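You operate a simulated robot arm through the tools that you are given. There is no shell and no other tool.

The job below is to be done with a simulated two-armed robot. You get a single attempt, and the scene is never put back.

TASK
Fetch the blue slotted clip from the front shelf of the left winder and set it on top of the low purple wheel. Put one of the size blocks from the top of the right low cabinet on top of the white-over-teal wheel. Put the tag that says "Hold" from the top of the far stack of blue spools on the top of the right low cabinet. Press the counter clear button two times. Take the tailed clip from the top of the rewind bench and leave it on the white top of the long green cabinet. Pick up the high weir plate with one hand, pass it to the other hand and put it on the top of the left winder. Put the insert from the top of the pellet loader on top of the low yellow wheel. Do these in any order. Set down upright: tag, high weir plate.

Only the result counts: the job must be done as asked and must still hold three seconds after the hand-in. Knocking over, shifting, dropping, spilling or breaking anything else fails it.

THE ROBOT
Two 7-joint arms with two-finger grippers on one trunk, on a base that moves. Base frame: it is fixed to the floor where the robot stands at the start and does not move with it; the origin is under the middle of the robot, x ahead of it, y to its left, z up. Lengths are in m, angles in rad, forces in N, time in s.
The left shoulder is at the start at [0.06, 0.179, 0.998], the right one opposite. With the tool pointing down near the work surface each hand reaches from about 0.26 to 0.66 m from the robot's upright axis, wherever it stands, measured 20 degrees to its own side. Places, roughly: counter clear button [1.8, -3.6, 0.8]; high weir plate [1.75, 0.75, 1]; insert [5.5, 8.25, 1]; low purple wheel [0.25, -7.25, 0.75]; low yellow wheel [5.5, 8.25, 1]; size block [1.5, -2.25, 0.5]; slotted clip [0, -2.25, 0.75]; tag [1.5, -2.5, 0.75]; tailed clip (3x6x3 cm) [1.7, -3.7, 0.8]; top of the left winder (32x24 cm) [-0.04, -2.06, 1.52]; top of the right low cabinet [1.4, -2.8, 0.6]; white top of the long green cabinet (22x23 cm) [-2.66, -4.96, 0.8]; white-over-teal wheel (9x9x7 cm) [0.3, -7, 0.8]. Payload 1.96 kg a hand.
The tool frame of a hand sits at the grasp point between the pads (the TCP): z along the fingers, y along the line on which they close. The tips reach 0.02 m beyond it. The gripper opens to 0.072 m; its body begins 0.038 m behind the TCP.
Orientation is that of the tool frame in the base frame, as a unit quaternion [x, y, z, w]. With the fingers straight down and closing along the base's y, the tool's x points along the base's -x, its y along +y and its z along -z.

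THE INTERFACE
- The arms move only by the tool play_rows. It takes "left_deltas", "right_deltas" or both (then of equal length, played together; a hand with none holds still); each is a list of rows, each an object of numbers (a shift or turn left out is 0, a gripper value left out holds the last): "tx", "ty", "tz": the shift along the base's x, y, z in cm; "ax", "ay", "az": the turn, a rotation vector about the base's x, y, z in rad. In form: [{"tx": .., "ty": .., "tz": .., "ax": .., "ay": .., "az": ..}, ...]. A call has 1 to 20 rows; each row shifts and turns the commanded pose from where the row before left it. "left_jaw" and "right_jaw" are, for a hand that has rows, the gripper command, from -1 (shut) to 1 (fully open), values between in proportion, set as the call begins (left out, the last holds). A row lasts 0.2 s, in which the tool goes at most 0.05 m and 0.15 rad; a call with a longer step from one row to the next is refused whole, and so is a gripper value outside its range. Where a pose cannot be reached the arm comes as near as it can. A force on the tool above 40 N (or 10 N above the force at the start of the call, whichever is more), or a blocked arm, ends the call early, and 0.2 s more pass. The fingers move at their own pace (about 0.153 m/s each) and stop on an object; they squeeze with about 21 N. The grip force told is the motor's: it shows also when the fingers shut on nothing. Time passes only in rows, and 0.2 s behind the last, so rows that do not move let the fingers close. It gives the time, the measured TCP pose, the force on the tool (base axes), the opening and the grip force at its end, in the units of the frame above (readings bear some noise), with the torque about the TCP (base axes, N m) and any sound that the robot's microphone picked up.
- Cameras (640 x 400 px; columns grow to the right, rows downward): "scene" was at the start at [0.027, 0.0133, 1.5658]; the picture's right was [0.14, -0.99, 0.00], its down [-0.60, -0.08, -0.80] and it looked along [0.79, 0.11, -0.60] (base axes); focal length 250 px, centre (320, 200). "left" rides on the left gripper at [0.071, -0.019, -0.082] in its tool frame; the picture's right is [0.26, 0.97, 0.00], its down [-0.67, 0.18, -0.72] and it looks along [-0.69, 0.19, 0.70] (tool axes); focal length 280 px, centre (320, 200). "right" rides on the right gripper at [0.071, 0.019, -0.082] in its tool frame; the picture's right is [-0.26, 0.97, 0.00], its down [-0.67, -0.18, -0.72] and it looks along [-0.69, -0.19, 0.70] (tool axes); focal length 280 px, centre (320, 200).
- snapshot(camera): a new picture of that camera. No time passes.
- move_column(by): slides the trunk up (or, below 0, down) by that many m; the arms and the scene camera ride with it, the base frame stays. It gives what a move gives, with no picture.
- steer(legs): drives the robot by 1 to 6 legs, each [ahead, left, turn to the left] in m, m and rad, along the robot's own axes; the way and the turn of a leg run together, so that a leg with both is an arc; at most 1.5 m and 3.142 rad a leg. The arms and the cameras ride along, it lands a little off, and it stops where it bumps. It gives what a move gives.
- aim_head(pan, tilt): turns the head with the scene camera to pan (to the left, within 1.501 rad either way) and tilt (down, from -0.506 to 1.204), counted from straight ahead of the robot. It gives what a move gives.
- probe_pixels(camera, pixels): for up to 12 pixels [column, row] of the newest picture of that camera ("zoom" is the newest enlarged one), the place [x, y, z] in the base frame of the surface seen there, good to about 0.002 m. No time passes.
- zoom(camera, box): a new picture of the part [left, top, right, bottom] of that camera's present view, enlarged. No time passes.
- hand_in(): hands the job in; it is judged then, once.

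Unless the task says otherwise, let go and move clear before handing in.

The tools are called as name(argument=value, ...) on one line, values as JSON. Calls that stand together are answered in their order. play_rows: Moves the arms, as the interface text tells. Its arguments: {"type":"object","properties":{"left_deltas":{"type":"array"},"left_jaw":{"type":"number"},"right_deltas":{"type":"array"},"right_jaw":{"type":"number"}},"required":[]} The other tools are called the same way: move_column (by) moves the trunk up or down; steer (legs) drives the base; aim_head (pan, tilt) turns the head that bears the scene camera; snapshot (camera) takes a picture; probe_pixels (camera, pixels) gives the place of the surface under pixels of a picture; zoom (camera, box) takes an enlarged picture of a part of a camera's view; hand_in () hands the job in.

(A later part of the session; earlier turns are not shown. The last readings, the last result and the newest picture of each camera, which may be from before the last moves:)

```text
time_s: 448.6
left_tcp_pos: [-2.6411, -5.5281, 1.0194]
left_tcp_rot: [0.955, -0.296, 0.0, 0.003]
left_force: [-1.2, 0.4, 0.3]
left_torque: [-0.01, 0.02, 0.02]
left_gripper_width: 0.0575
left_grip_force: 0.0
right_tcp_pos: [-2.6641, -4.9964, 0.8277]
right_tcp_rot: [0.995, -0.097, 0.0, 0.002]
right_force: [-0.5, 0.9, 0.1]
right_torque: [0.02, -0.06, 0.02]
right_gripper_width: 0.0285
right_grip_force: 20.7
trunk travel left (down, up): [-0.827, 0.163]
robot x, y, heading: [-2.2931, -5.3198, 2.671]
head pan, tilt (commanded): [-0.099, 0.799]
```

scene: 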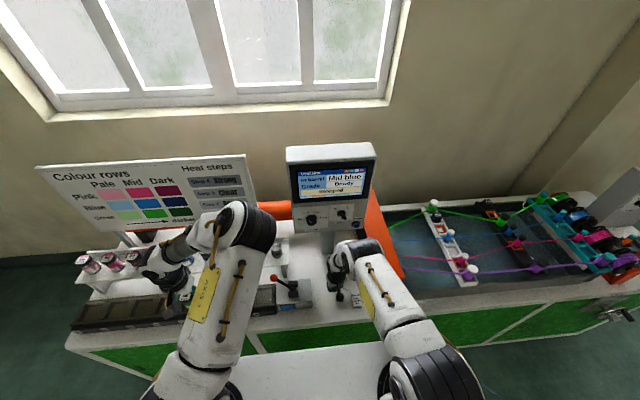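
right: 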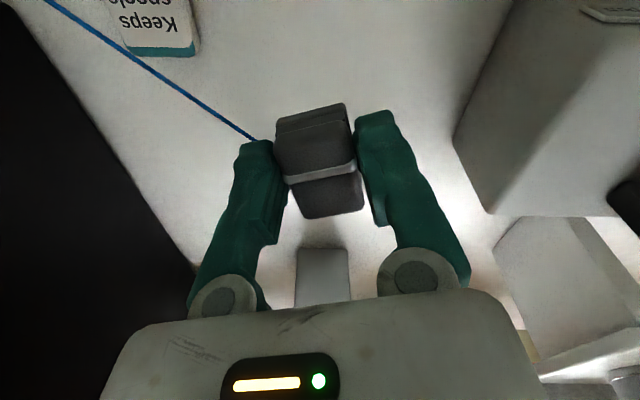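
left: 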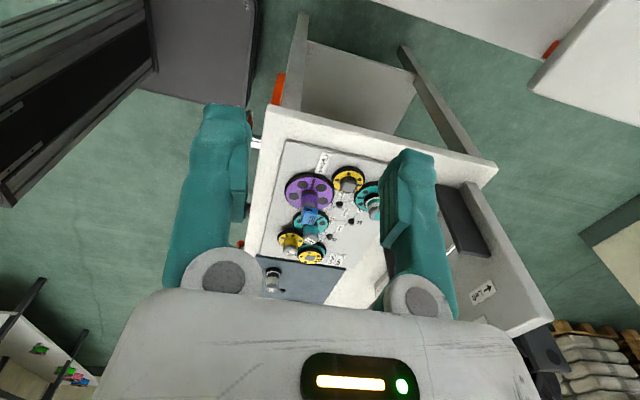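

play_rows(right_deltas=[{"tz": -0.2}, {"tz": -0.2}])

play_rows(right_deltas=[{}, {}, {}], right_jaw=0.2)

snapshot(camera="right")

```text
time_s: 449.2
left_tcp_pos: [-2.6426, -5.5284, 1.0191]
left_tcp_rot: [0.955, -0.296, -0.001, 0.003]
left_force: [0.8, 0.4, -0.3]
left_torque: [-0.03, 0.03, -0.02]
left_gripper_width: 0.0577
left_grip_force: 0.1
right_tcp_pos: [-2.6645, -4.9959, 0.8227]
right_tcp_rot: [0.995, -0.096, -0.002, -0.001]
right_force: [0.2, 1.5, 15.4]
right_torque: [0.06, 0.03, 0.02]
right_gripper_width: 0.0284
right_grip_force: 20.4
trunk travel left (down, up): [-0.827, 0.163]
robot x, y, heading: [-2.2893, -5.3167, 2.671]
head pan, tilt (commanded): [-0.099, 0.799]
```

```text
time_s: 450.0
left_tcp_pos: [-2.6419, -5.5264, 1.0197]
left_tcp_rot: [0.955, -0.296, 0.0, 0.003]
left_force: [-1.3, 0.2, 0.3]
left_torque: [0.02, 0.04, 0.03]
left_gripper_width: 0.0575
left_grip_force: 0.1
right_tcp_pos: [-2.6643, -4.9951, 0.8235]
right_tcp_rot: [0.995, -0.096, 0.0, 0.001]
right_force: [-0.3, -0.4, -0.3]
right_torque: [0.06, 0.03, -0.01]
right_gripper_width: 0.0431
right_grip_force: 0.0
trunk travel left (down, up): [-0.827, 0.163]
robot x, y, heading: [-2.2874, -5.3195, 2.674]
head pan, tilt (commanded): [-0.099, 0.799]
```

```text
taken
```

right: 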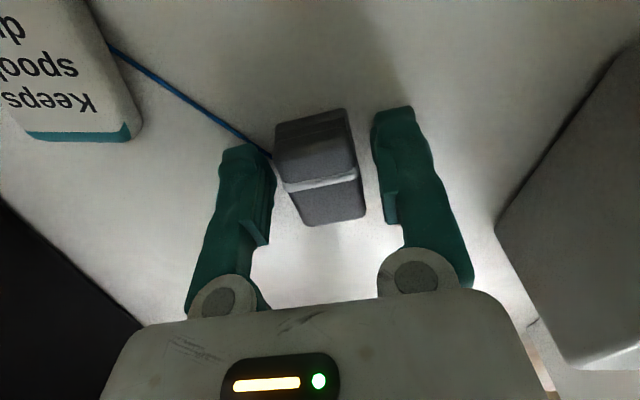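

The clip rests on the white top. Raising straight up.

play_rows(right_deltas=[{"tz": 1}, {"tz": 2}, {"tz": 4}, {"tz": 4}, {"tz": 4}, {"tz": 4}])

snapshot(camera="right")

steer(legs=[[-0.45, 0.0, 0.0]])

aim_head(pan=-0.1, tilt=0.6)

snapshot(camera="scene")

zoom(camera="scene", box=[260, 160, 400, 290])

```text
time_s: 451.4
left_tcp_pos: [-2.643, -5.529, 1.0201]
left_tcp_rot: [0.955, -0.296, 0.0, 0.003]
left_force: [0.5, -0.7, 0.1]
left_torque: [0.02, -0.02, 0.01]
left_gripper_width: 0.0576
left_grip_force: 0.0
right_tcp_pos: [-2.6597, -4.997, 1.0133]
right_tcp_rot: [0.995, -0.095, 0.0, 0.001]
right_force: [0.1, 0.1, 0.2]
right_torque: [0.02, 0.01, 0.03]
right_gripper_width: 0.0435
right_grip_force: 0.1
trunk travel left (down, up): [-0.827, 0.163]
robot x, y, heading: [-2.2919, -5.3171, 2.673]
head pan, tilt (commanded): [-0.099, 0.799]
```

```text
taken
```

right: 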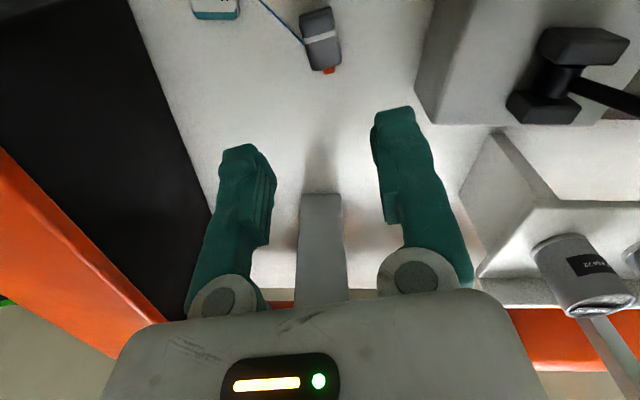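

```text
time_s: 454.1
left_tcp_pos: [-2.2442, -5.7306, 1.019]
left_tcp_rot: [0.954, -0.3, -0.001, 0.003]
left_force: [-0.4, -0.3, 0.5]
left_torque: [-0.02, -0.01, 0.01]
left_gripper_width: 0.0575
left_grip_force: 0.0
right_tcp_pos: [-2.2581, -5.1992, 1.0121]
right_tcp_rot: [0.995, -0.101, -0.001, 0.001]
right_force: [-0.5, 0.1, 0.3]
right_torque: [-0.02, 0.02, -0.02]
right_gripper_width: 0.043
right_grip_force: 0.1
trunk travel left (down, up): [-0.827, 0.163]
robot x, y, heading: [-1.8873, -5.5246, 2.658]
head pan, tilt (commanded): [-0.099, 0.799]
```

```text
time_s: 454.9
left_tcp_pos: [-2.2436, -5.7315, 1.0183]
left_tcp_rot: [0.954, -0.3, 0.0, 0.003]
left_force: [-0.1, -0.6, -0.1]
left_torque: [-0.03, 0.01, 0.0]
left_gripper_width: 0.0574
left_grip_force: 0.1
right_tcp_pos: [-2.2581, -5.1991, 1.0132]
right_tcp_rot: [0.995, -0.102, 0.0, 0.001]
right_force: [-0.1, 0.5, 0.1]
right_torque: [0.0, 0.02, -0.02]
right_gripper_width: 0.0431
right_grip_force: 0.0
trunk travel left (down, up): [-0.827, 0.163]
robot x, y, heading: [-1.8922, -5.525, 2.659]
head pan, tilt (commanded): [-0.099, 0.6]
```

```text
taken
```

scene: 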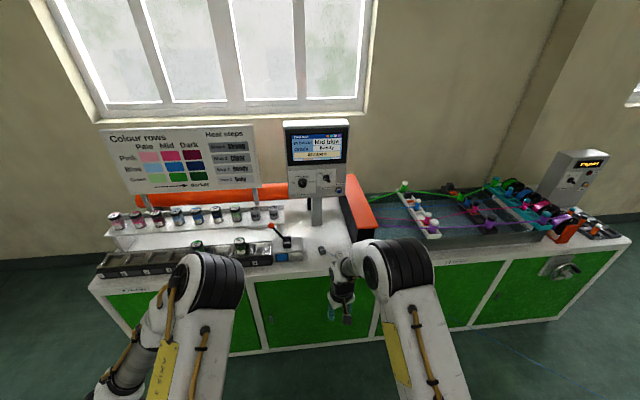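

```text
3.08 times, centred on (330, 225) of scene
```

zoom: 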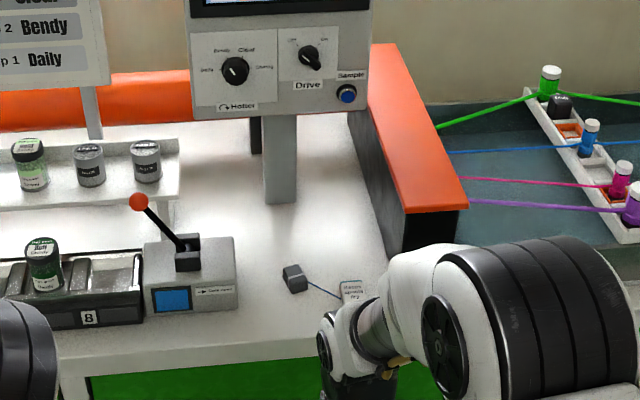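

The tailed clip rests on the white top. The last item is the insert at the pellet loader, ~15 m away along the wall corridor. Turning and driving along it in stages.

steer(legs=[[0.0, 0.0, -1.561], [1.4, 0.2, 0.0], [1.4, 0.45, 0.0]])

aim_head(pan=0.0, tilt=0.3)

snapshot(camera="scene")

```text
time_s: 472.4
left_tcp_pos: [-1.4758, -2.412, 1.0196]
left_tcp_rot: [-0.479, 0.878, 0.002, -0.001]
left_force: [-0.8, 0.2, 0.5]
left_torque: [-0.02, 0.0, 0.01]
left_gripper_width: 0.0576
left_grip_force: 0.1
right_tcp_pos: [-0.9445, -2.3774, 1.0124]
right_tcp_rot: [-0.646, 0.763, 0.0, -0.001]
right_force: [0.1, -0.6, 0.4]
right_torque: [0.01, -0.02, 0.0]
right_gripper_width: 0.0432
right_grip_force: 0.0
trunk travel left (down, up): [-0.827, 0.163]
robot x, y, heading: [-1.2583, -2.7564, 1.125]
head pan, tilt (commanded): [-0.099, 0.6]
```

```text
time_s: 473.2
left_tcp_pos: [-1.4761, -2.4112, 1.0201]
left_tcp_rot: [-0.479, 0.878, 0.002, -0.002]
left_force: [1.3, 0.7, 0.0]
left_torque: [0.0, 0.03, 0.02]
left_gripper_width: 0.0577
left_grip_force: 0.0
right_tcp_pos: [-0.9443, -2.378, 1.0124]
right_tcp_rot: [-0.646, 0.763, 0.0, -0.001]
right_force: [0.7, -0.1, 0.9]
right_torque: [0.0, -0.02, 0.01]
right_gripper_width: 0.0432
right_grip_force: 0.1
trunk travel left (down, up): [-0.827, 0.163]
robot x, y, heading: [-1.2592, -2.7593, 1.123]
head pan, tilt (commanded): [0.0, 0.3]
```

```text
taken
```

scene: 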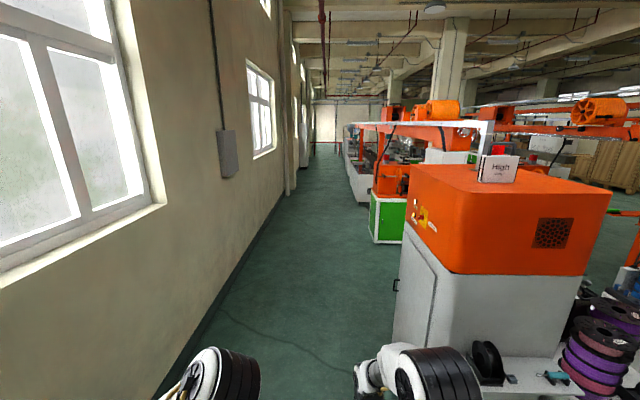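

The plate still stands on the winder. The corridor ahead is clear; driving on.

steer(legs=[[0.0, 0.0, -0.025], [1.4, 0.2, 0.0], [1.5, 0.0, 0.0], [1.5, 0.0, 0.0], [1.4, 0.0, 0.0]])

snapshot(camera="scene")

```text
time_s: 501.4
left_tcp_pos: [0.985, 2.8865, 1.0192]
left_tcp_rot: [-0.463, 0.886, 0.002, -0.002]
left_force: [0.9, -0.9, 0.3]
left_torque: [0.01, -0.01, -0.02]
left_gripper_width: 0.0575
left_grip_force: 0.0
right_tcp_pos: [1.5163, 2.9023, 1.0136]
right_tcp_rot: [-0.633, 0.774, 0.001, 0.0]
right_force: [-0.5, 0.5, 0.0]
right_torque: [0.0, 0.02, 0.0]
right_gripper_width: 0.0431
right_grip_force: 0.0
trunk travel left (down, up): [-0.827, 0.163]
robot x, y, heading: [1.1924, 2.5347, 1.092]
head pan, tilt (commanded): [0.0, 0.3]
```

```text
taken
```

scene: 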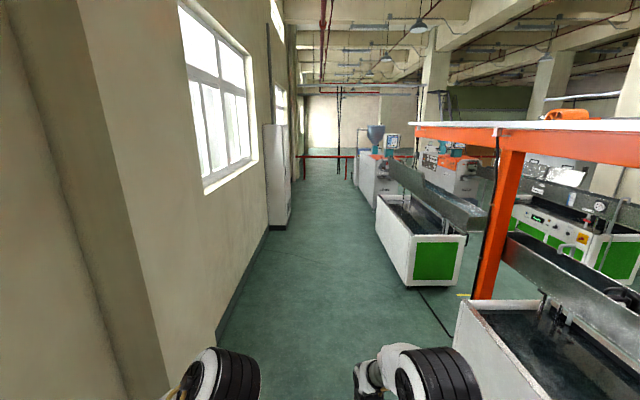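

Passing the troughs. Checking the white wall cabinet ahead and the extruder's position.

probe_pixels(camera="scene", pixels=[[290, 190], [280, 220], [375, 170], [380, 205], [410, 250], [392, 140], [375, 130], [350, 155], [310, 158], [360, 190]])

zoom(camera="scene", box=[290, 100, 430, 210])

```text
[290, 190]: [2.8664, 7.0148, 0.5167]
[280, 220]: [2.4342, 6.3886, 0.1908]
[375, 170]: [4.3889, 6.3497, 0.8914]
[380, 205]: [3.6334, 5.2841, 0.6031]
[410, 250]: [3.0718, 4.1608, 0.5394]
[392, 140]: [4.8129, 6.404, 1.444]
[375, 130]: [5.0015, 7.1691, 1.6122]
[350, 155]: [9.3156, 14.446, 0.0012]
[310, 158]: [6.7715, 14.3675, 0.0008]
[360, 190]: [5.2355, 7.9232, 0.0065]
```

```text
3.64 times, centred on (360, 155) of scene
```

zoom: 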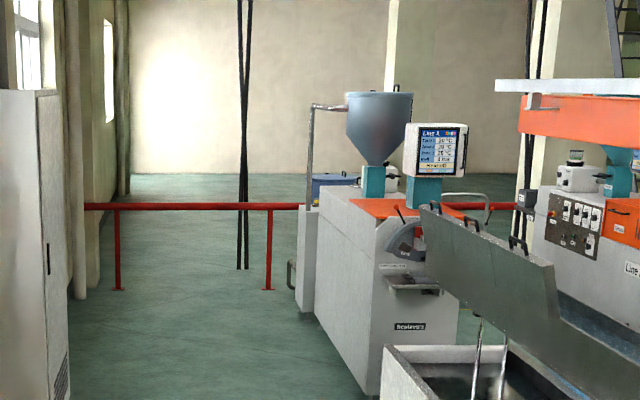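

The extruder is at v≈1.0 from u≈7.6; the loader is behind it. Driving on to u≈8.7.

steer(legs=[[1.5, 0.0, 0.0], [1.5, 0.0, 0.0], [1.5, 0.0, 0.0], [1.3, 0.0, 0.0]])

aim_head(pan=-0.7, tilt=0.4)

snapshot(camera="scene")

```text
time_s: 529.1
left_tcp_pos: [3.6596, 8.0497, 1.0184]
left_tcp_rot: [-0.466, 0.885, 0.002, -0.001]
left_force: [0.5, 0.1, -0.6]
left_torque: [-0.04, -0.03, -0.03]
left_gripper_width: 0.0574
left_grip_force: 0.0
right_tcp_pos: [4.1894, 8.0693, 1.0123]
right_tcp_rot: [-0.635, 0.773, 0.0, -0.001]
right_force: [0.6, 0.7, -0.3]
right_torque: [0.05, 0.04, -0.02]
right_gripper_width: 0.0433
right_grip_force: 0.0
trunk travel left (down, up): [-0.827, 0.163]
robot x, y, heading: [3.8697, 7.6974, 1.102]
head pan, tilt (commanded): [0.0, 0.3]
```

```text
time_s: 530.1
left_tcp_pos: [3.6596, 8.0512, 1.019]
left_tcp_rot: [-0.466, 0.885, 0.003, -0.002]
left_force: [-0.3, 0.2, 0.2]
left_torque: [0.01, -0.05, -0.01]
left_gripper_width: 0.0574
left_grip_force: 0.1
right_tcp_pos: [4.1895, 8.068, 1.0126]
right_tcp_rot: [-0.636, 0.772, 0.001, -0.001]
right_force: [-0.7, -0.1, 0.4]
right_torque: [0.0, -0.03, 0.01]
right_gripper_width: 0.0432
right_grip_force: 0.1
trunk travel left (down, up): [-0.827, 0.163]
robot x, y, heading: [3.8674, 7.6977, 1.094]
head pan, tilt (commanded): [-0.7, 0.4]
```

```text
taken
```

scene: 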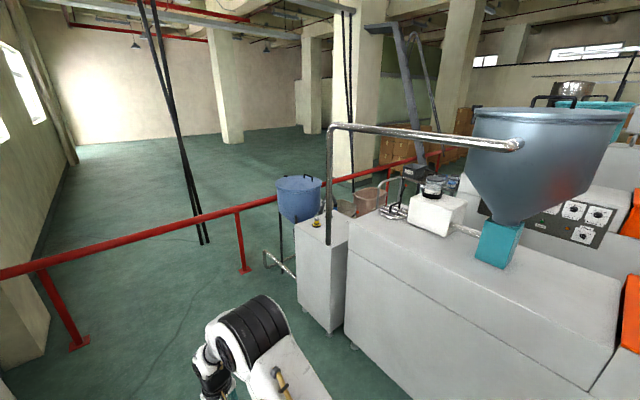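

The gray pellet loader box is at (320,260) with a small yellow item on top (316,223). Zooming.

zoom(camera="scene", box=[270, 180, 400, 290])

probe_pixels(camera="scene", pixels=[[316, 222], [305, 222], [330, 230], [345, 222], [318, 218], [300, 180], [245, 265], [330, 280], [346, 300], [320, 330], [310, 230], [335, 215]])

```text
3.64 times, centred on (335, 235) of scene
```

zoom: 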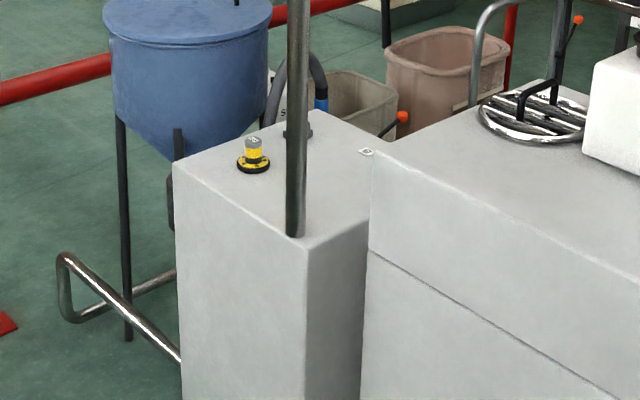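

```text
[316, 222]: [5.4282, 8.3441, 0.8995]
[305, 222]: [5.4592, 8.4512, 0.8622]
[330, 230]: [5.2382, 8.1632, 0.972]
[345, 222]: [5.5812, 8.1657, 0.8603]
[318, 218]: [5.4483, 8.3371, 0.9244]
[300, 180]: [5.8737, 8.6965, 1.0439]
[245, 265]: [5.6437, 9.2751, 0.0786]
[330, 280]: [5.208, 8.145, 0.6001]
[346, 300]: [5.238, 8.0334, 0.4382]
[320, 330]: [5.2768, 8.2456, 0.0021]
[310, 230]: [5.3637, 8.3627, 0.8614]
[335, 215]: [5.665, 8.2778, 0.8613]
```

The low yellow wheel stands on the loader's top at (5.437,8.34), top z≈0.86; I must stay short of the red barrier (u≈10.8). Moving up beside the loader and turning to face it.

steer(legs=[[1.15, 0.0, 0.0], [0.0, 0.0, -1.565]])

aim_head(pan=0.0, tilt=0.5)

snapshot(camera="scene")

zoom(camera="scene", box=[250, 140, 390, 260])

```text
time_s: 539.7
left_tcp_pos: [4.7341, 8.9203, 1.0192]
left_tcp_rot: [0.291, 0.957, 0.003, 0.0]
left_force: [0.1, -0.1, -0.2]
left_torque: [0.02, 0.01, 0.02]
left_gripper_width: 0.0575
left_grip_force: 0.1
right_tcp_pos: [4.7589, 8.3892, 1.0131]
right_tcp_rot: [0.091, 0.996, 0.002, 0.0]
right_force: [0.8, 0.0, 0.3]
right_torque: [0.0, 0.01, -0.03]
right_gripper_width: 0.0432
right_grip_force: 0.1
trunk travel left (down, up): [-0.827, 0.163]
robot x, y, heading: [4.3857, 8.7071, -0.46]
head pan, tilt (commanded): [-0.7, 0.4]
```

```text
time_s: 540.8
left_tcp_pos: [4.735, 8.92, 1.0187]
left_tcp_rot: [0.291, 0.957, 0.003, 0.0]
left_force: [-0.9, -0.3, 0.9]
left_torque: [0.0, -0.02, -0.02]
left_gripper_width: 0.0575
left_grip_force: 0.0
right_tcp_pos: [4.758, 8.3885, 1.0132]
right_tcp_rot: [0.092, 0.996, 0.001, -0.001]
right_force: [-0.3, 0.1, -0.3]
right_torque: [0.0, 0.01, -0.02]
right_gripper_width: 0.0431
right_grip_force: 0.0
trunk travel left (down, up): [-0.827, 0.163]
robot x, y, heading: [4.382, 8.7059, -0.464]
head pan, tilt (commanded): [0.0, 0.499]
```

```text
taken
```

scene: 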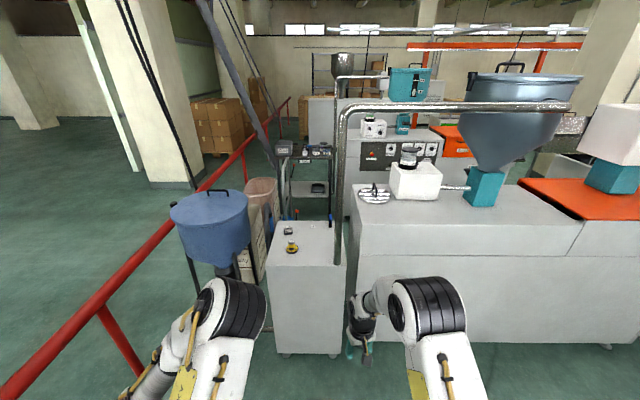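

```text
3.33 times, centred on (320, 200) of scene
```

zoom: 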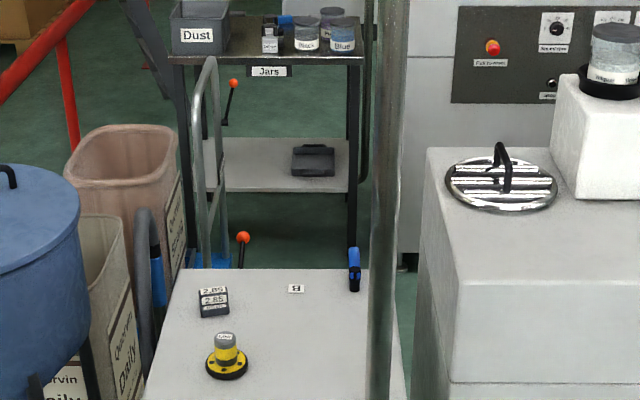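

The insert is the small dark block labelled "2.85" at zoom (213,300), behind the yellow wheel at (225,355). Probing both.

probe_pixels(camera="zoom", pixels=[[213, 290], [213, 303], [202, 300], [225, 300], [225, 340], [226, 350], [225, 370], [240, 370], [296, 289], [353, 275], [160, 400], [300, 350]])

zoom(camera="scene", box=[265, 215, 325, 275])

```text
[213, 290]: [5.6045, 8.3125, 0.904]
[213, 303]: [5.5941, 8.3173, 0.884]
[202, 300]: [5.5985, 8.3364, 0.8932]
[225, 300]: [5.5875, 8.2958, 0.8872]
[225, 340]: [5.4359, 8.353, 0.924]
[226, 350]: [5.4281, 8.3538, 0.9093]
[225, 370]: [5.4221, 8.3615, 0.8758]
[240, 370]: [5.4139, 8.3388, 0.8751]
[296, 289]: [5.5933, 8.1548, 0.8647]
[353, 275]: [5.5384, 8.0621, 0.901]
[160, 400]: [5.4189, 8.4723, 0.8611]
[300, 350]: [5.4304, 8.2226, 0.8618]
```

```text
6.67 times, centred on (295, 245) of scene
```

zoom: 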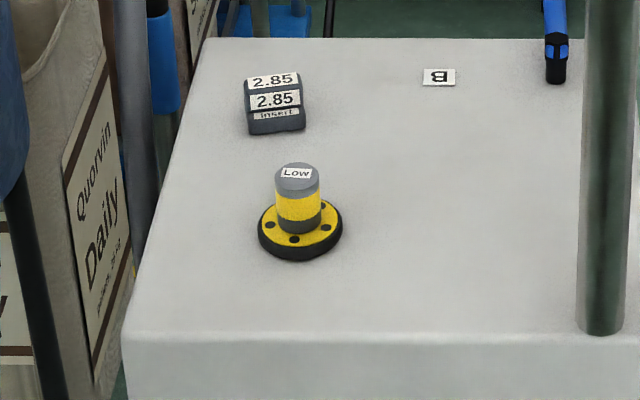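

The insert ("2.85 Insert") is at (5.595,8.315) and the yellow "Low" hub at (5.436,8.353), z 0.924. I'll check for low obstacles in front-left of the loader before approaching.

aim_head(pan=0.25, tilt=0.75)

snapshot(camera="scene")

probe_pixels(camera="scene", pixels=[[340, 200], [310, 240], [330, 260], [300, 200], [280, 150], [260, 180], [370, 300], [400, 310], [345, 290], [430, 180], [440, 100], [320, 220]])

```text
time_s: 541.6
left_tcp_pos: [4.7336, 8.9204, 1.0195]
left_tcp_rot: [0.292, 0.957, 0.003, 0.0]
left_force: [0.6, 0.1, 0.4]
left_torque: [0.02, -0.01, 0.01]
left_gripper_width: 0.0575
left_grip_force: 0.0
right_tcp_pos: [4.7576, 8.388, 1.0131]
right_tcp_rot: [0.091, 0.996, 0.001, 0.0]
right_force: [-0.7, -0.1, 0.3]
right_torque: [0.01, 0.01, -0.01]
right_gripper_width: 0.0433
right_grip_force: 0.1
trunk travel left (down, up): [-0.827, 0.163]
robot x, y, heading: [4.3859, 8.7046, -0.458]
head pan, tilt (commanded): [0.25, 0.75]
```

```text
taken
```

scene: 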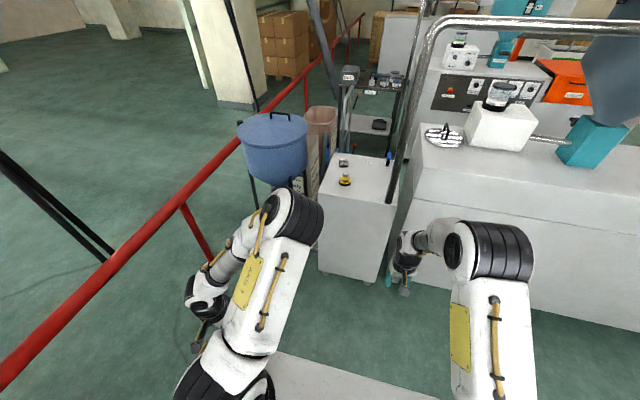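

```text
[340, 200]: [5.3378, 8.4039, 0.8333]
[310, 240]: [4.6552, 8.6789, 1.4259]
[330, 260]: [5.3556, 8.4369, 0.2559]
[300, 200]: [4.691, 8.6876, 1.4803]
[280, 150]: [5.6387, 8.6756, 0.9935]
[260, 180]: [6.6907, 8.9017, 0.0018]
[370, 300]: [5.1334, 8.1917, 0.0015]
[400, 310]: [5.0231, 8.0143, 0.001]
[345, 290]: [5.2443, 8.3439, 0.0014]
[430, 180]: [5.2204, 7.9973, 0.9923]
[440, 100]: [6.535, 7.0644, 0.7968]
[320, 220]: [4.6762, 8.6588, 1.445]
```

snapshot(camera="left")

snapshot(camera="right")

```text
taken
```

left: 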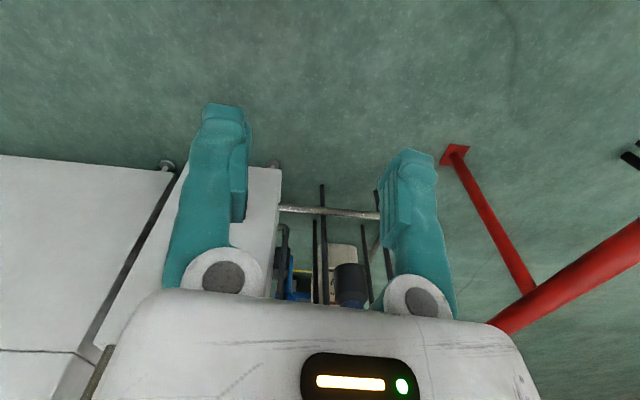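

```text
taken
```

right: 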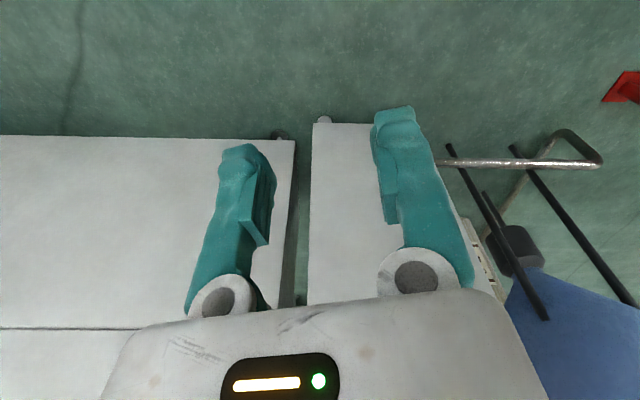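

probe_pixels(camera="right", pixels=[[450, 161], [520, 163], [595, 163], [570, 135], [448, 150], [515, 150], [325, 120], [280, 135], [340, 126], [620, 90]])

probe_pixels(camera="left", pixels=[[300, 209], [350, 214], [453, 150], [273, 165], [168, 163], [322, 190], [376, 200], [520, 270]])

```text
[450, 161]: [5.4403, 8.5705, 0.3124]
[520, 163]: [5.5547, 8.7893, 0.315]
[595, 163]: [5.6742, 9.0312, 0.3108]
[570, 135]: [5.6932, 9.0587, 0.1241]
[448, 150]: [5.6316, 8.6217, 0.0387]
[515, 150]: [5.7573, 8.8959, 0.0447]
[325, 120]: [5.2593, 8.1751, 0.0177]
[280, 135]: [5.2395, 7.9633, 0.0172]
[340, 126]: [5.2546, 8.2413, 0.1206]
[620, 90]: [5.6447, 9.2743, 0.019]
```

```text
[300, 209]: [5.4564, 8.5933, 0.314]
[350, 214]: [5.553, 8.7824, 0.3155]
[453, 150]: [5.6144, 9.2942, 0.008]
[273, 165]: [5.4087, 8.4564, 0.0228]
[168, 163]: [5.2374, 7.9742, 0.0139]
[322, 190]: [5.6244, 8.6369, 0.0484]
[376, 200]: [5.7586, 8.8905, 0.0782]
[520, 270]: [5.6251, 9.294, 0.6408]
```

The low pipe runs at v≈0.94, so nothing blocks. Shifting left 0.3 m and driving forward 0.7 m to the loader.

steer(legs=[[0.0, 0.3, -0.015], [0.69, 0.0, 0.0]])

aim_head(pan=0.0, tilt=0.9)

snapshot(camera="scene")

snapshot(camera="right")

```text
time_s: 547.0
left_tcp_pos: [5.4778, 8.8782, 1.0197]
left_tcp_rot: [0.292, 0.956, 0.003, 0.0]
left_force: [0.3, -0.4, -0.1]
left_torque: [0.0, 0.01, -0.04]
left_gripper_width: 0.0577
left_grip_force: 0.0
right_tcp_pos: [5.5003, 8.3463, 1.0133]
right_tcp_rot: [0.093, 0.996, 0.0, 0.0]
right_force: [-0.7, 0.7, -0.4]
right_torque: [-0.02, 0.01, -0.02]
right_gripper_width: 0.043
right_grip_force: 0.0
trunk travel left (down, up): [-0.827, 0.163]
robot x, y, heading: [5.1287, 8.6631, -0.461]
head pan, tilt (commanded): [0.25, 0.75]
```

```text
time_s: 547.7
left_tcp_pos: [5.4782, 8.8776, 1.0192]
left_tcp_rot: [0.292, 0.956, 0.002, 0.0]
left_force: [-0.2, 0.1, 0.1]
left_torque: [0.01, 0.01, 0.0]
left_gripper_width: 0.0574
left_grip_force: 0.0
right_tcp_pos: [5.5011, 8.3464, 1.0128]
right_tcp_rot: [0.093, 0.996, 0.0, 0.0]
right_force: [-0.8, 0.7, -1.2]
right_torque: [0.01, 0.02, -0.01]
right_gripper_width: 0.0433
right_grip_force: 0.1
trunk travel left (down, up): [-0.827, 0.163]
robot x, y, heading: [5.1304, 8.6654, -0.464]
head pan, tilt (commanded): [0.0, 0.901]
```

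```text
taken
```

scene: 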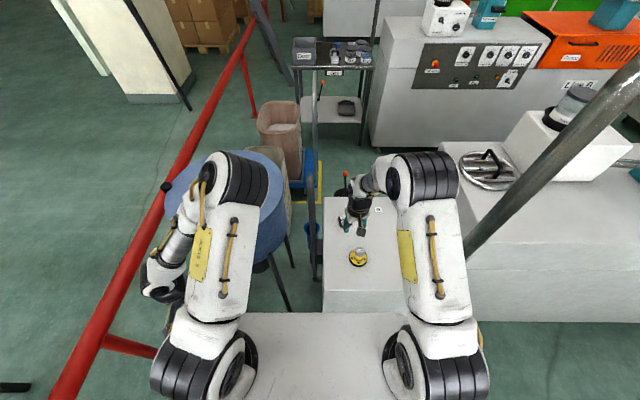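

```text
taken
```

right: 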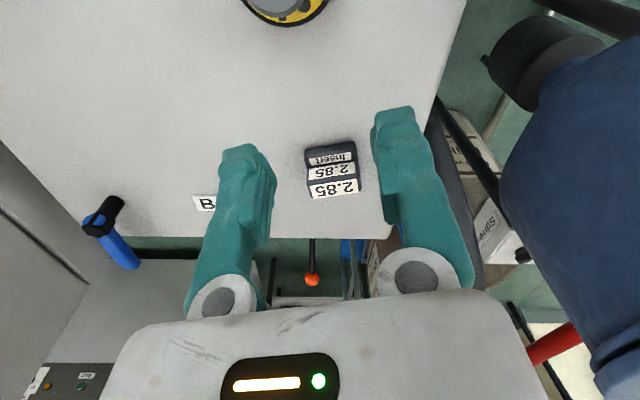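

The right camera sees the insert at (332,170). Probing its corners and the wheel.

zoom(camera="right", box=[280, 120, 390, 220])

probe_pixels(camera="zoom", pixels=[[215, 125], [385, 95], [405, 265], [250, 300], [310, 240], [310, 170], [225, 220], [395, 200], [310, 120], [330, 285]])

```text
4.00 times, centred on (335, 170) of right
```

zoom: 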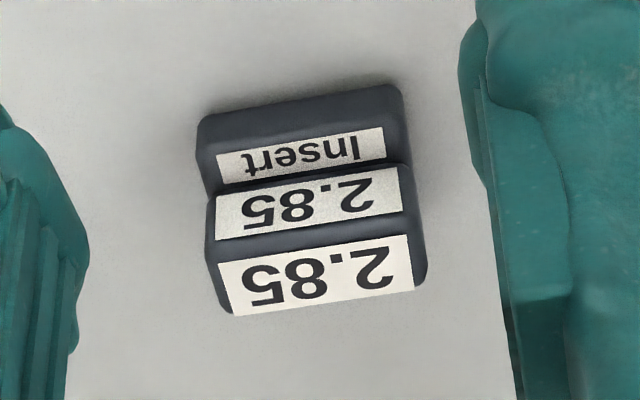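

```text
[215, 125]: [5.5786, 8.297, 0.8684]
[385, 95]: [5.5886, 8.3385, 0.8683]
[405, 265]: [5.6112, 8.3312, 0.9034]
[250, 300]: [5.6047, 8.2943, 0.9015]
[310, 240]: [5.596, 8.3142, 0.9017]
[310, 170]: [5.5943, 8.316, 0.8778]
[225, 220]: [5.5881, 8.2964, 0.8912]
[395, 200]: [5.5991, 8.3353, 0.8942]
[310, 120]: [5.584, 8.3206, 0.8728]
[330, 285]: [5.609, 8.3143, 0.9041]
```

The insert is ~4.3 cm wide, aligned with the hand already; centre ≈(5.599,8.3155). I'll creep 0.045 m closer and move above it.

steer(legs=[[0.045, 0.0, 0.0]])

play_rows(right_deltas=[{"tx": 2.0, "ty": -0.4, "tz": -1}, {"tx": 2.0, "ty": -0.4, "tz": -1}, {"tx": 1.8, "ty": -0.4, "tz": -1}], right_jaw=1)

snapshot(camera="right")

```text
time_s: 548.6
left_tcp_pos: [5.5149, 8.859, 1.0197]
left_tcp_rot: [0.292, 0.956, 0.002, 0.001]
left_force: [0.6, -0.3, 0.5]
left_torque: [0.01, -0.02, 0.0]
left_gripper_width: 0.0577
left_grip_force: 0.1
right_tcp_pos: [5.5384, 8.3282, 1.0155]
right_tcp_rot: [0.093, 0.996, 0.0, 0.001]
right_force: [0.0, 0.3, -0.2]
right_torque: [-0.02, -0.06, 0.0]
right_gripper_width: 0.0433
right_grip_force: 0.1
trunk travel left (down, up): [-0.827, 0.163]
robot x, y, heading: [5.165, 8.6444, -0.464]
head pan, tilt (commanded): [0.0, 0.901]
```

```text
time_s: 549.4
left_tcp_pos: [5.519, 8.8577, 1.0194]
left_tcp_rot: [0.292, 0.956, 0.003, 0.0]
left_force: [0.4, -1.4, -1.1]
left_torque: [0.01, 0.0, -0.01]
left_gripper_width: 0.0572
left_grip_force: 0.0
right_tcp_pos: [5.6008, 8.313, 0.9818]
right_tcp_rot: [0.093, 0.996, 0.001, 0.0]
right_force: [0.2, -0.5, 0.0]
right_torque: [0.0, -0.01, -0.02]
right_gripper_width: 0.072
right_grip_force: 0.1
trunk travel left (down, up): [-0.827, 0.163]
robot x, y, heading: [5.1715, 8.6453, -0.469]
head pan, tilt (commanded): [0.0, 0.901]
```

```text
taken
```

right: 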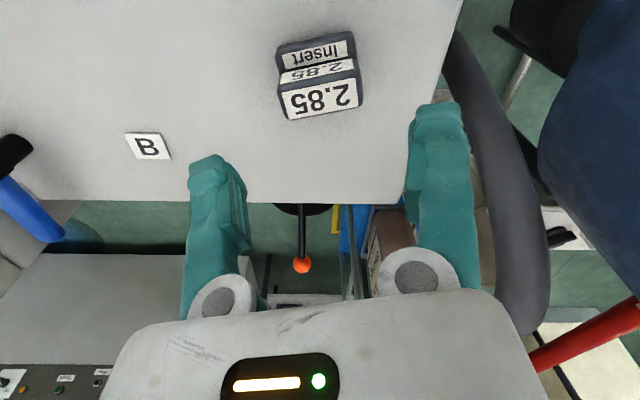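

probe_pixels(camera="right", pixels=[[470, 80], [490, 150], [500, 220], [520, 290], [285, 90], [360, 75], [350, 40], [280, 50], [322, 100]])

```text
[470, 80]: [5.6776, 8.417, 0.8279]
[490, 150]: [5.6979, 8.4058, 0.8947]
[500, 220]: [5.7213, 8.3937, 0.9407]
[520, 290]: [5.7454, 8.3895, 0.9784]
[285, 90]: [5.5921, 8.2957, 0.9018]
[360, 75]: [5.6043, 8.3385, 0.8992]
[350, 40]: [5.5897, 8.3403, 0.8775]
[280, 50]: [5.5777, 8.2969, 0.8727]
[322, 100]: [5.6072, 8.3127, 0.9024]
```

The tube stays >4 cm clear. Fine-tuning and descending to z≈0.885, then closing.

play_rows(right_deltas=[{"tx": -0.25, "ty": 0.33, "tz": -3}, {"tz": -3}, {"tz": -2.5}, {"tz": -1.1}])

snapshot(camera="right")

```text
time_s: 550.4
left_tcp_pos: [5.5183, 8.8572, 1.0187]
left_tcp_rot: [0.291, 0.957, 0.003, 0.0]
left_force: [0.9, 0.2, -0.3]
left_torque: [0.0, -0.01, -0.01]
left_gripper_width: 0.0577
left_grip_force: 0.1
right_tcp_pos: [5.5974, 8.3166, 0.8868]
right_tcp_rot: [0.092, 0.996, 0.001, 0.0]
right_force: [-1.0, -0.4, -0.3]
right_torque: [0.02, 0.0, 0.0]
right_gripper_width: 0.0717
right_grip_force: 0.1
trunk travel left (down, up): [-0.827, 0.163]
robot x, y, heading: [5.1665, 8.6436, -0.461]
head pan, tilt (commanded): [0.0, 0.901]
```

```text
taken
```

right: 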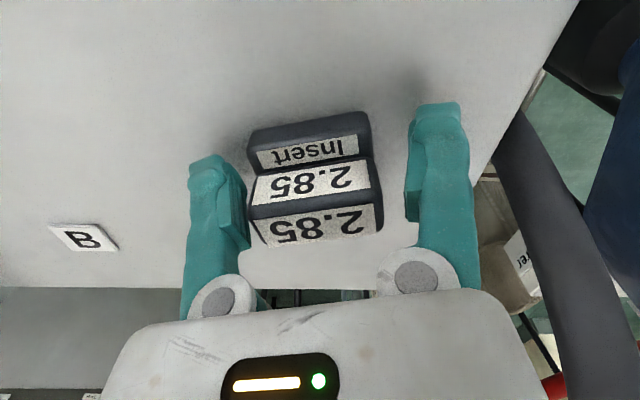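

The insert sits between the fingers. Closing and lifting.

play_rows(right_deltas=[{}, {}, {}, {}], right_jaw=-1)

play_rows(right_deltas=[{"tz": 1}, {"tz": 2}, {"tz": 3}, {"tz": 4}])

snapshot(camera="right")

```text
time_s: 551.4
left_tcp_pos: [5.5182, 8.8584, 1.0185]
left_tcp_rot: [0.292, 0.957, 0.003, 0.0]
left_force: [0.2, -0.3, 0.6]
left_torque: [-0.02, 0.0, -0.02]
left_gripper_width: 0.0575
left_grip_force: 0.0
right_tcp_pos: [5.5968, 8.3171, 0.8883]
right_tcp_rot: [0.092, 0.996, 0.001, 0.0]
right_force: [0.3, 0.1, 0.0]
right_torque: [-0.04, 0.0, 0.0]
right_gripper_width: 0.0568
right_grip_force: 20.8
trunk travel left (down, up): [-0.827, 0.163]
robot x, y, heading: [5.1687, 8.6434, -0.466]
head pan, tilt (commanded): [0.0, 0.901]
```

```text
time_s: 552.4
left_tcp_pos: [5.5172, 8.8582, 1.0184]
left_tcp_rot: [0.291, 0.957, 0.002, 0.0]
left_force: [1.3, 0.4, 0.9]
left_torque: [0.02, 0.01, -0.02]
left_gripper_width: 0.0578
left_grip_force: 0.0
right_tcp_pos: [5.5951, 8.317, 0.9876]
right_tcp_rot: [0.093, 0.996, 0.001, 0.0]
right_force: [0.2, 0.3, 0.3]
right_torque: [0.01, -0.02, -0.02]
right_gripper_width: 0.0564
right_grip_force: 20.7
trunk travel left (down, up): [-0.827, 0.163]
robot x, y, heading: [5.1678, 8.6462, -0.465]
head pan, tilt (commanded): [0.0, 0.901]
```

```text
taken
```

right: 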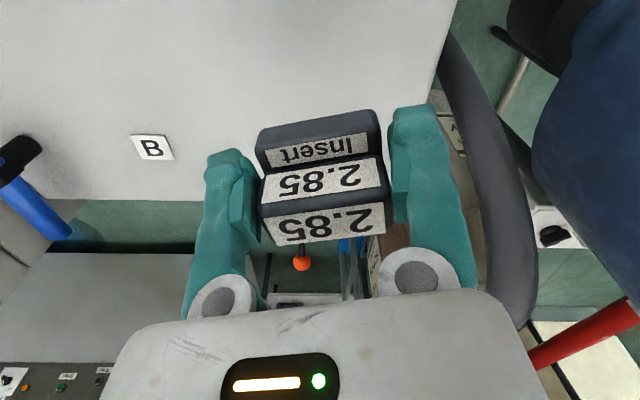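

Insert held (56 mm wide). Getting the yellow hub's exact top centre from the head camera.

zoom(camera="scene", box=[325, 225, 395, 285])

snapshot(camera="scene")

```text
6.67 times, centred on (360, 255) of scene
```

zoom: 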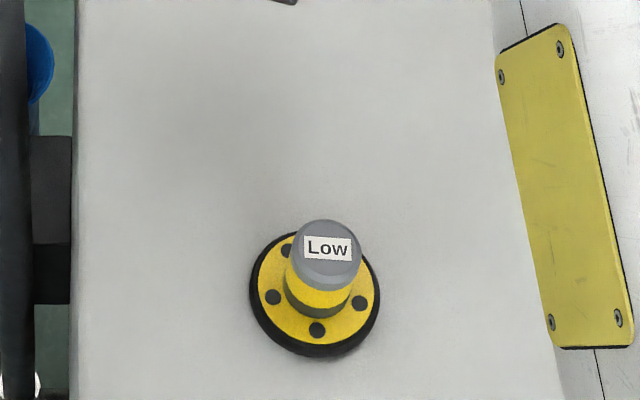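

```text
taken
```

scene: 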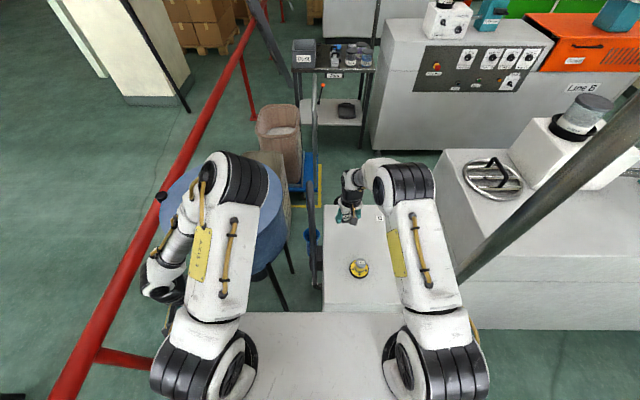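

zoom(camera="scene", box=[325, 225, 395, 285])

probe_pixels(camera="zoom", pixels=[[327, 248], [295, 250], [358, 250], [327, 225], [327, 270], [315, 235], [345, 262], [300, 262], [320, 345], [262, 300]])

```text
6.67 times, centred on (360, 255) of scene
```

zoom: 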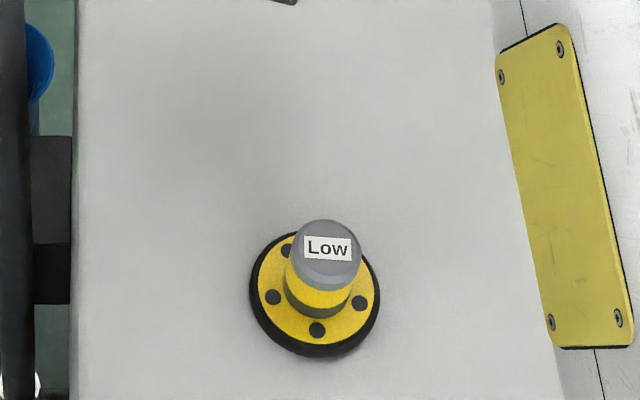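

```text
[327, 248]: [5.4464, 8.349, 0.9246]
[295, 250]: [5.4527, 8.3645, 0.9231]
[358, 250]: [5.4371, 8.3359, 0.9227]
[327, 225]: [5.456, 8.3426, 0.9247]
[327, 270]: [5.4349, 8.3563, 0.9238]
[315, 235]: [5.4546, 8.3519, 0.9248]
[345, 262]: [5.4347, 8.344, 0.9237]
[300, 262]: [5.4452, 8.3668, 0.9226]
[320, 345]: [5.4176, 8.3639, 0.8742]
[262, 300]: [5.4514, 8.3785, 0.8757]
```

Hub top centre (5.4455,8.350), z 0.9246, Ø≈3.4 cm. Moving the insert over it.

play_rows(right_deltas=[{"tz": 1, "tx": -3.8, "ty": 0.83}, {"tx": -3.8, "ty": 0.83}, {"tx": -3.8, "ty": 0.83}, {"tx": -3.8, "ty": 0.83}])

snapshot(camera="right")

zoom(camera="scene", box=[315, 215, 415, 295])

```text
time_s: 553.4
left_tcp_pos: [5.5158, 8.8578, 1.0195]
left_tcp_rot: [0.292, 0.957, 0.003, 0.001]
left_force: [0.1, -0.6, 0.7]
left_torque: [0.0, 0.02, -0.01]
left_gripper_width: 0.0577
left_grip_force: 0.2
right_tcp_pos: [5.4411, 8.3494, 0.9977]
right_tcp_rot: [0.092, 0.996, 0.001, 0.001]
right_force: [0.1, 0.1, 0.0]
right_torque: [-0.03, -0.03, -0.02]
right_gripper_width: 0.0564
right_grip_force: 21.0
trunk travel left (down, up): [-0.827, 0.163]
robot x, y, heading: [5.1668, 8.6431, -0.464]
head pan, tilt (commanded): [0.0, 0.901]
```

```text
taken
```

right: 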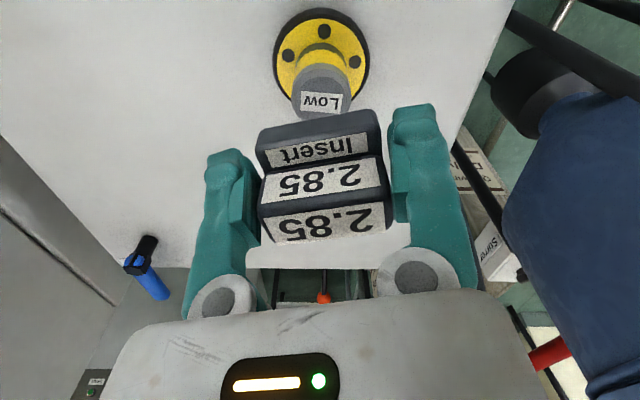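

```text
5.00 times, centred on (365, 255) of scene
```

zoom: 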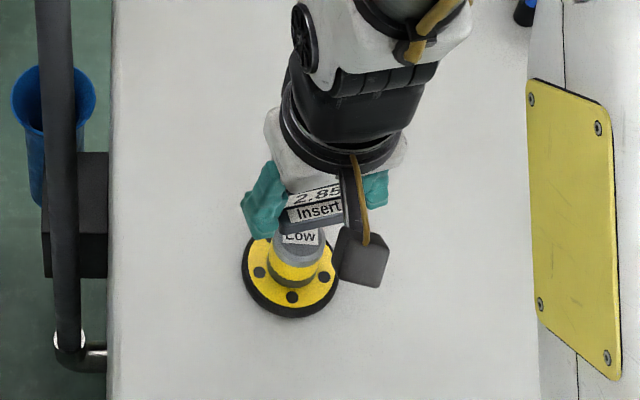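

The hub's "Low" label appears right beneath the insert (320,97). Lowering.

play_rows(right_deltas=[{"tx": 0.15, "tz": -2}, {"tz": -1.5}, {"tz": -0.7}])

play_rows(right_deltas=[{"tz": -0.3}, {"tz": -0.3}])

```text
time_s: 554.2
left_tcp_pos: [5.5178, 8.8579, 1.0188]
left_tcp_rot: [0.291, 0.957, 0.003, 0.0]
left_force: [-0.4, 0.3, 0.2]
left_torque: [-0.03, -0.01, 0.02]
left_gripper_width: 0.0578
left_grip_force: 0.0
right_tcp_pos: [5.4462, 8.3518, 0.9545]
right_tcp_rot: [0.092, 0.996, 0.001, 0.0]
right_force: [-0.4, -0.1, -0.7]
right_torque: [-0.01, 0.03, 0.01]
right_gripper_width: 0.0564
right_grip_force: 21.0
trunk travel left (down, up): [-0.827, 0.163]
robot x, y, heading: [5.1675, 8.6437, -0.467]
head pan, tilt (commanded): [0.0, 0.901]
```

```text
time_s: 554.8
left_tcp_pos: [5.5156, 8.8584, 1.0206]
left_tcp_rot: [0.292, 0.956, 0.003, 0.001]
left_force: [1.0, 0.2, -0.1]
left_torque: [-0.03, -0.01, -0.01]
left_gripper_width: 0.0576
left_grip_force: 0.1
right_tcp_pos: [5.4453, 8.3519, 0.9498]
right_tcp_rot: [0.092, 0.996, 0.001, 0.001]
right_force: [-0.2, -1.4, 25.1]
right_torque: [-0.28, -0.02, 0.01]
right_gripper_width: 0.0563
right_grip_force: 20.7
trunk travel left (down, up): [-0.827, 0.163]
robot x, y, heading: [5.1692, 8.6495, -0.464]
head pan, tilt (commanded): [0.0, 0.901]
```

Contact. Easing off and opening gently.

play_rows(right_deltas=[{"tz": 0.3}, {"tz": 0.1}])

zoom(camera="scene", box=[325, 225, 395, 285])

```text
time_s: 555.4
left_tcp_pos: [5.5176, 8.8589, 1.02]
left_tcp_rot: [0.292, 0.956, 0.003, 0.0]
left_force: [-0.5, 0.2, 0.3]
left_torque: [-0.03, 0.05, 0.0]
left_gripper_width: 0.0577
left_grip_force: 0.0
right_tcp_pos: [5.4442, 8.3521, 0.9521]
right_tcp_rot: [0.092, 0.996, 0.001, 0.0]
right_force: [-0.2, -0.9, -0.5]
right_torque: [-0.01, 0.03, 0.02]
right_gripper_width: 0.0564
right_grip_force: 21.3
trunk travel left (down, up): [-0.827, 0.163]
robot x, y, heading: [5.1698, 8.6468, -0.464]
head pan, tilt (commanded): [0.0, 0.901]
```

```text
6.67 times, centred on (360, 255) of scene
```

zoom: 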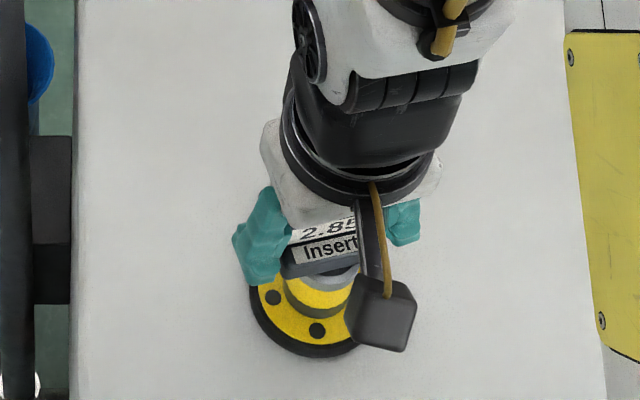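

play_rows(right_deltas=[{"tz": -0.15}])

play_rows(right_deltas=[{}, {}, {}], right_jaw=1)

snapshot(camera="right")

zoom(camera="scene", box=[325, 225, 395, 285])

```text
time_s: 555.8
left_tcp_pos: [5.5179, 8.8576, 1.019]
left_tcp_rot: [0.291, 0.957, 0.002, 0.001]
left_force: [0.3, -0.1, 0.5]
left_torque: [-0.02, -0.01, -0.02]
left_gripper_width: 0.0576
left_grip_force: 0.1
right_tcp_pos: [5.4463, 8.3514, 0.9513]
right_tcp_rot: [0.093, 0.996, 0.001, 0.0]
right_force: [0.8, -0.1, -0.7]
right_torque: [-0.01, 0.0, 0.03]
right_gripper_width: 0.0563
right_grip_force: 20.8
trunk travel left (down, up): [-0.827, 0.163]
robot x, y, heading: [5.1671, 8.6449, -0.461]
head pan, tilt (commanded): [0.0, 0.901]
```

```text
time_s: 556.6
left_tcp_pos: [5.5168, 8.858, 1.0191]
left_tcp_rot: [0.292, 0.957, 0.002, -0.001]
left_force: [-0.4, -0.6, -0.2]
left_torque: [0.0, -0.02, 0.0]
left_gripper_width: 0.0573
left_grip_force: 0.1
right_tcp_pos: [5.4455, 8.3519, 0.951]
right_tcp_rot: [0.093, 0.996, 0.001, 0.0]
right_force: [-0.5, -0.1, 0.2]
right_torque: [0.01, -0.01, 0.02]
right_gripper_width: 0.0721
right_grip_force: 0.1
trunk travel left (down, up): [-0.827, 0.163]
robot x, y, heading: [5.1675, 8.6428, -0.462]
head pan, tilt (commanded): [0.0, 0.901]
```

```text
taken
```

right: 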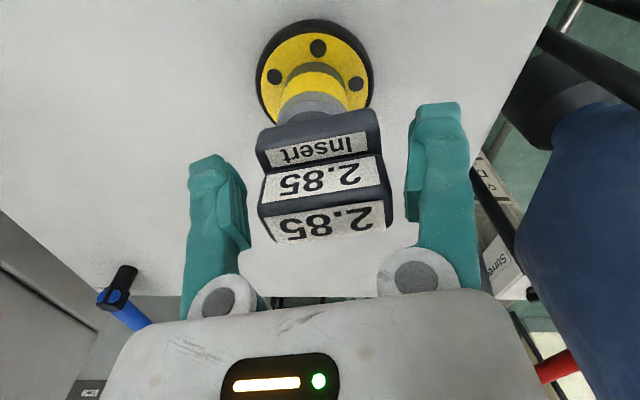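

```text
6.67 times, centred on (360, 255) of scene
```

zoom: 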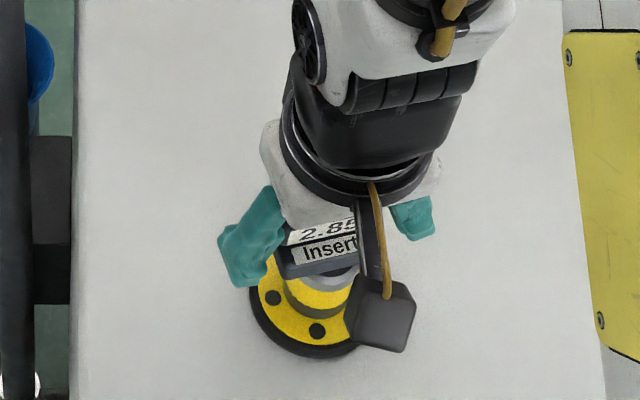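

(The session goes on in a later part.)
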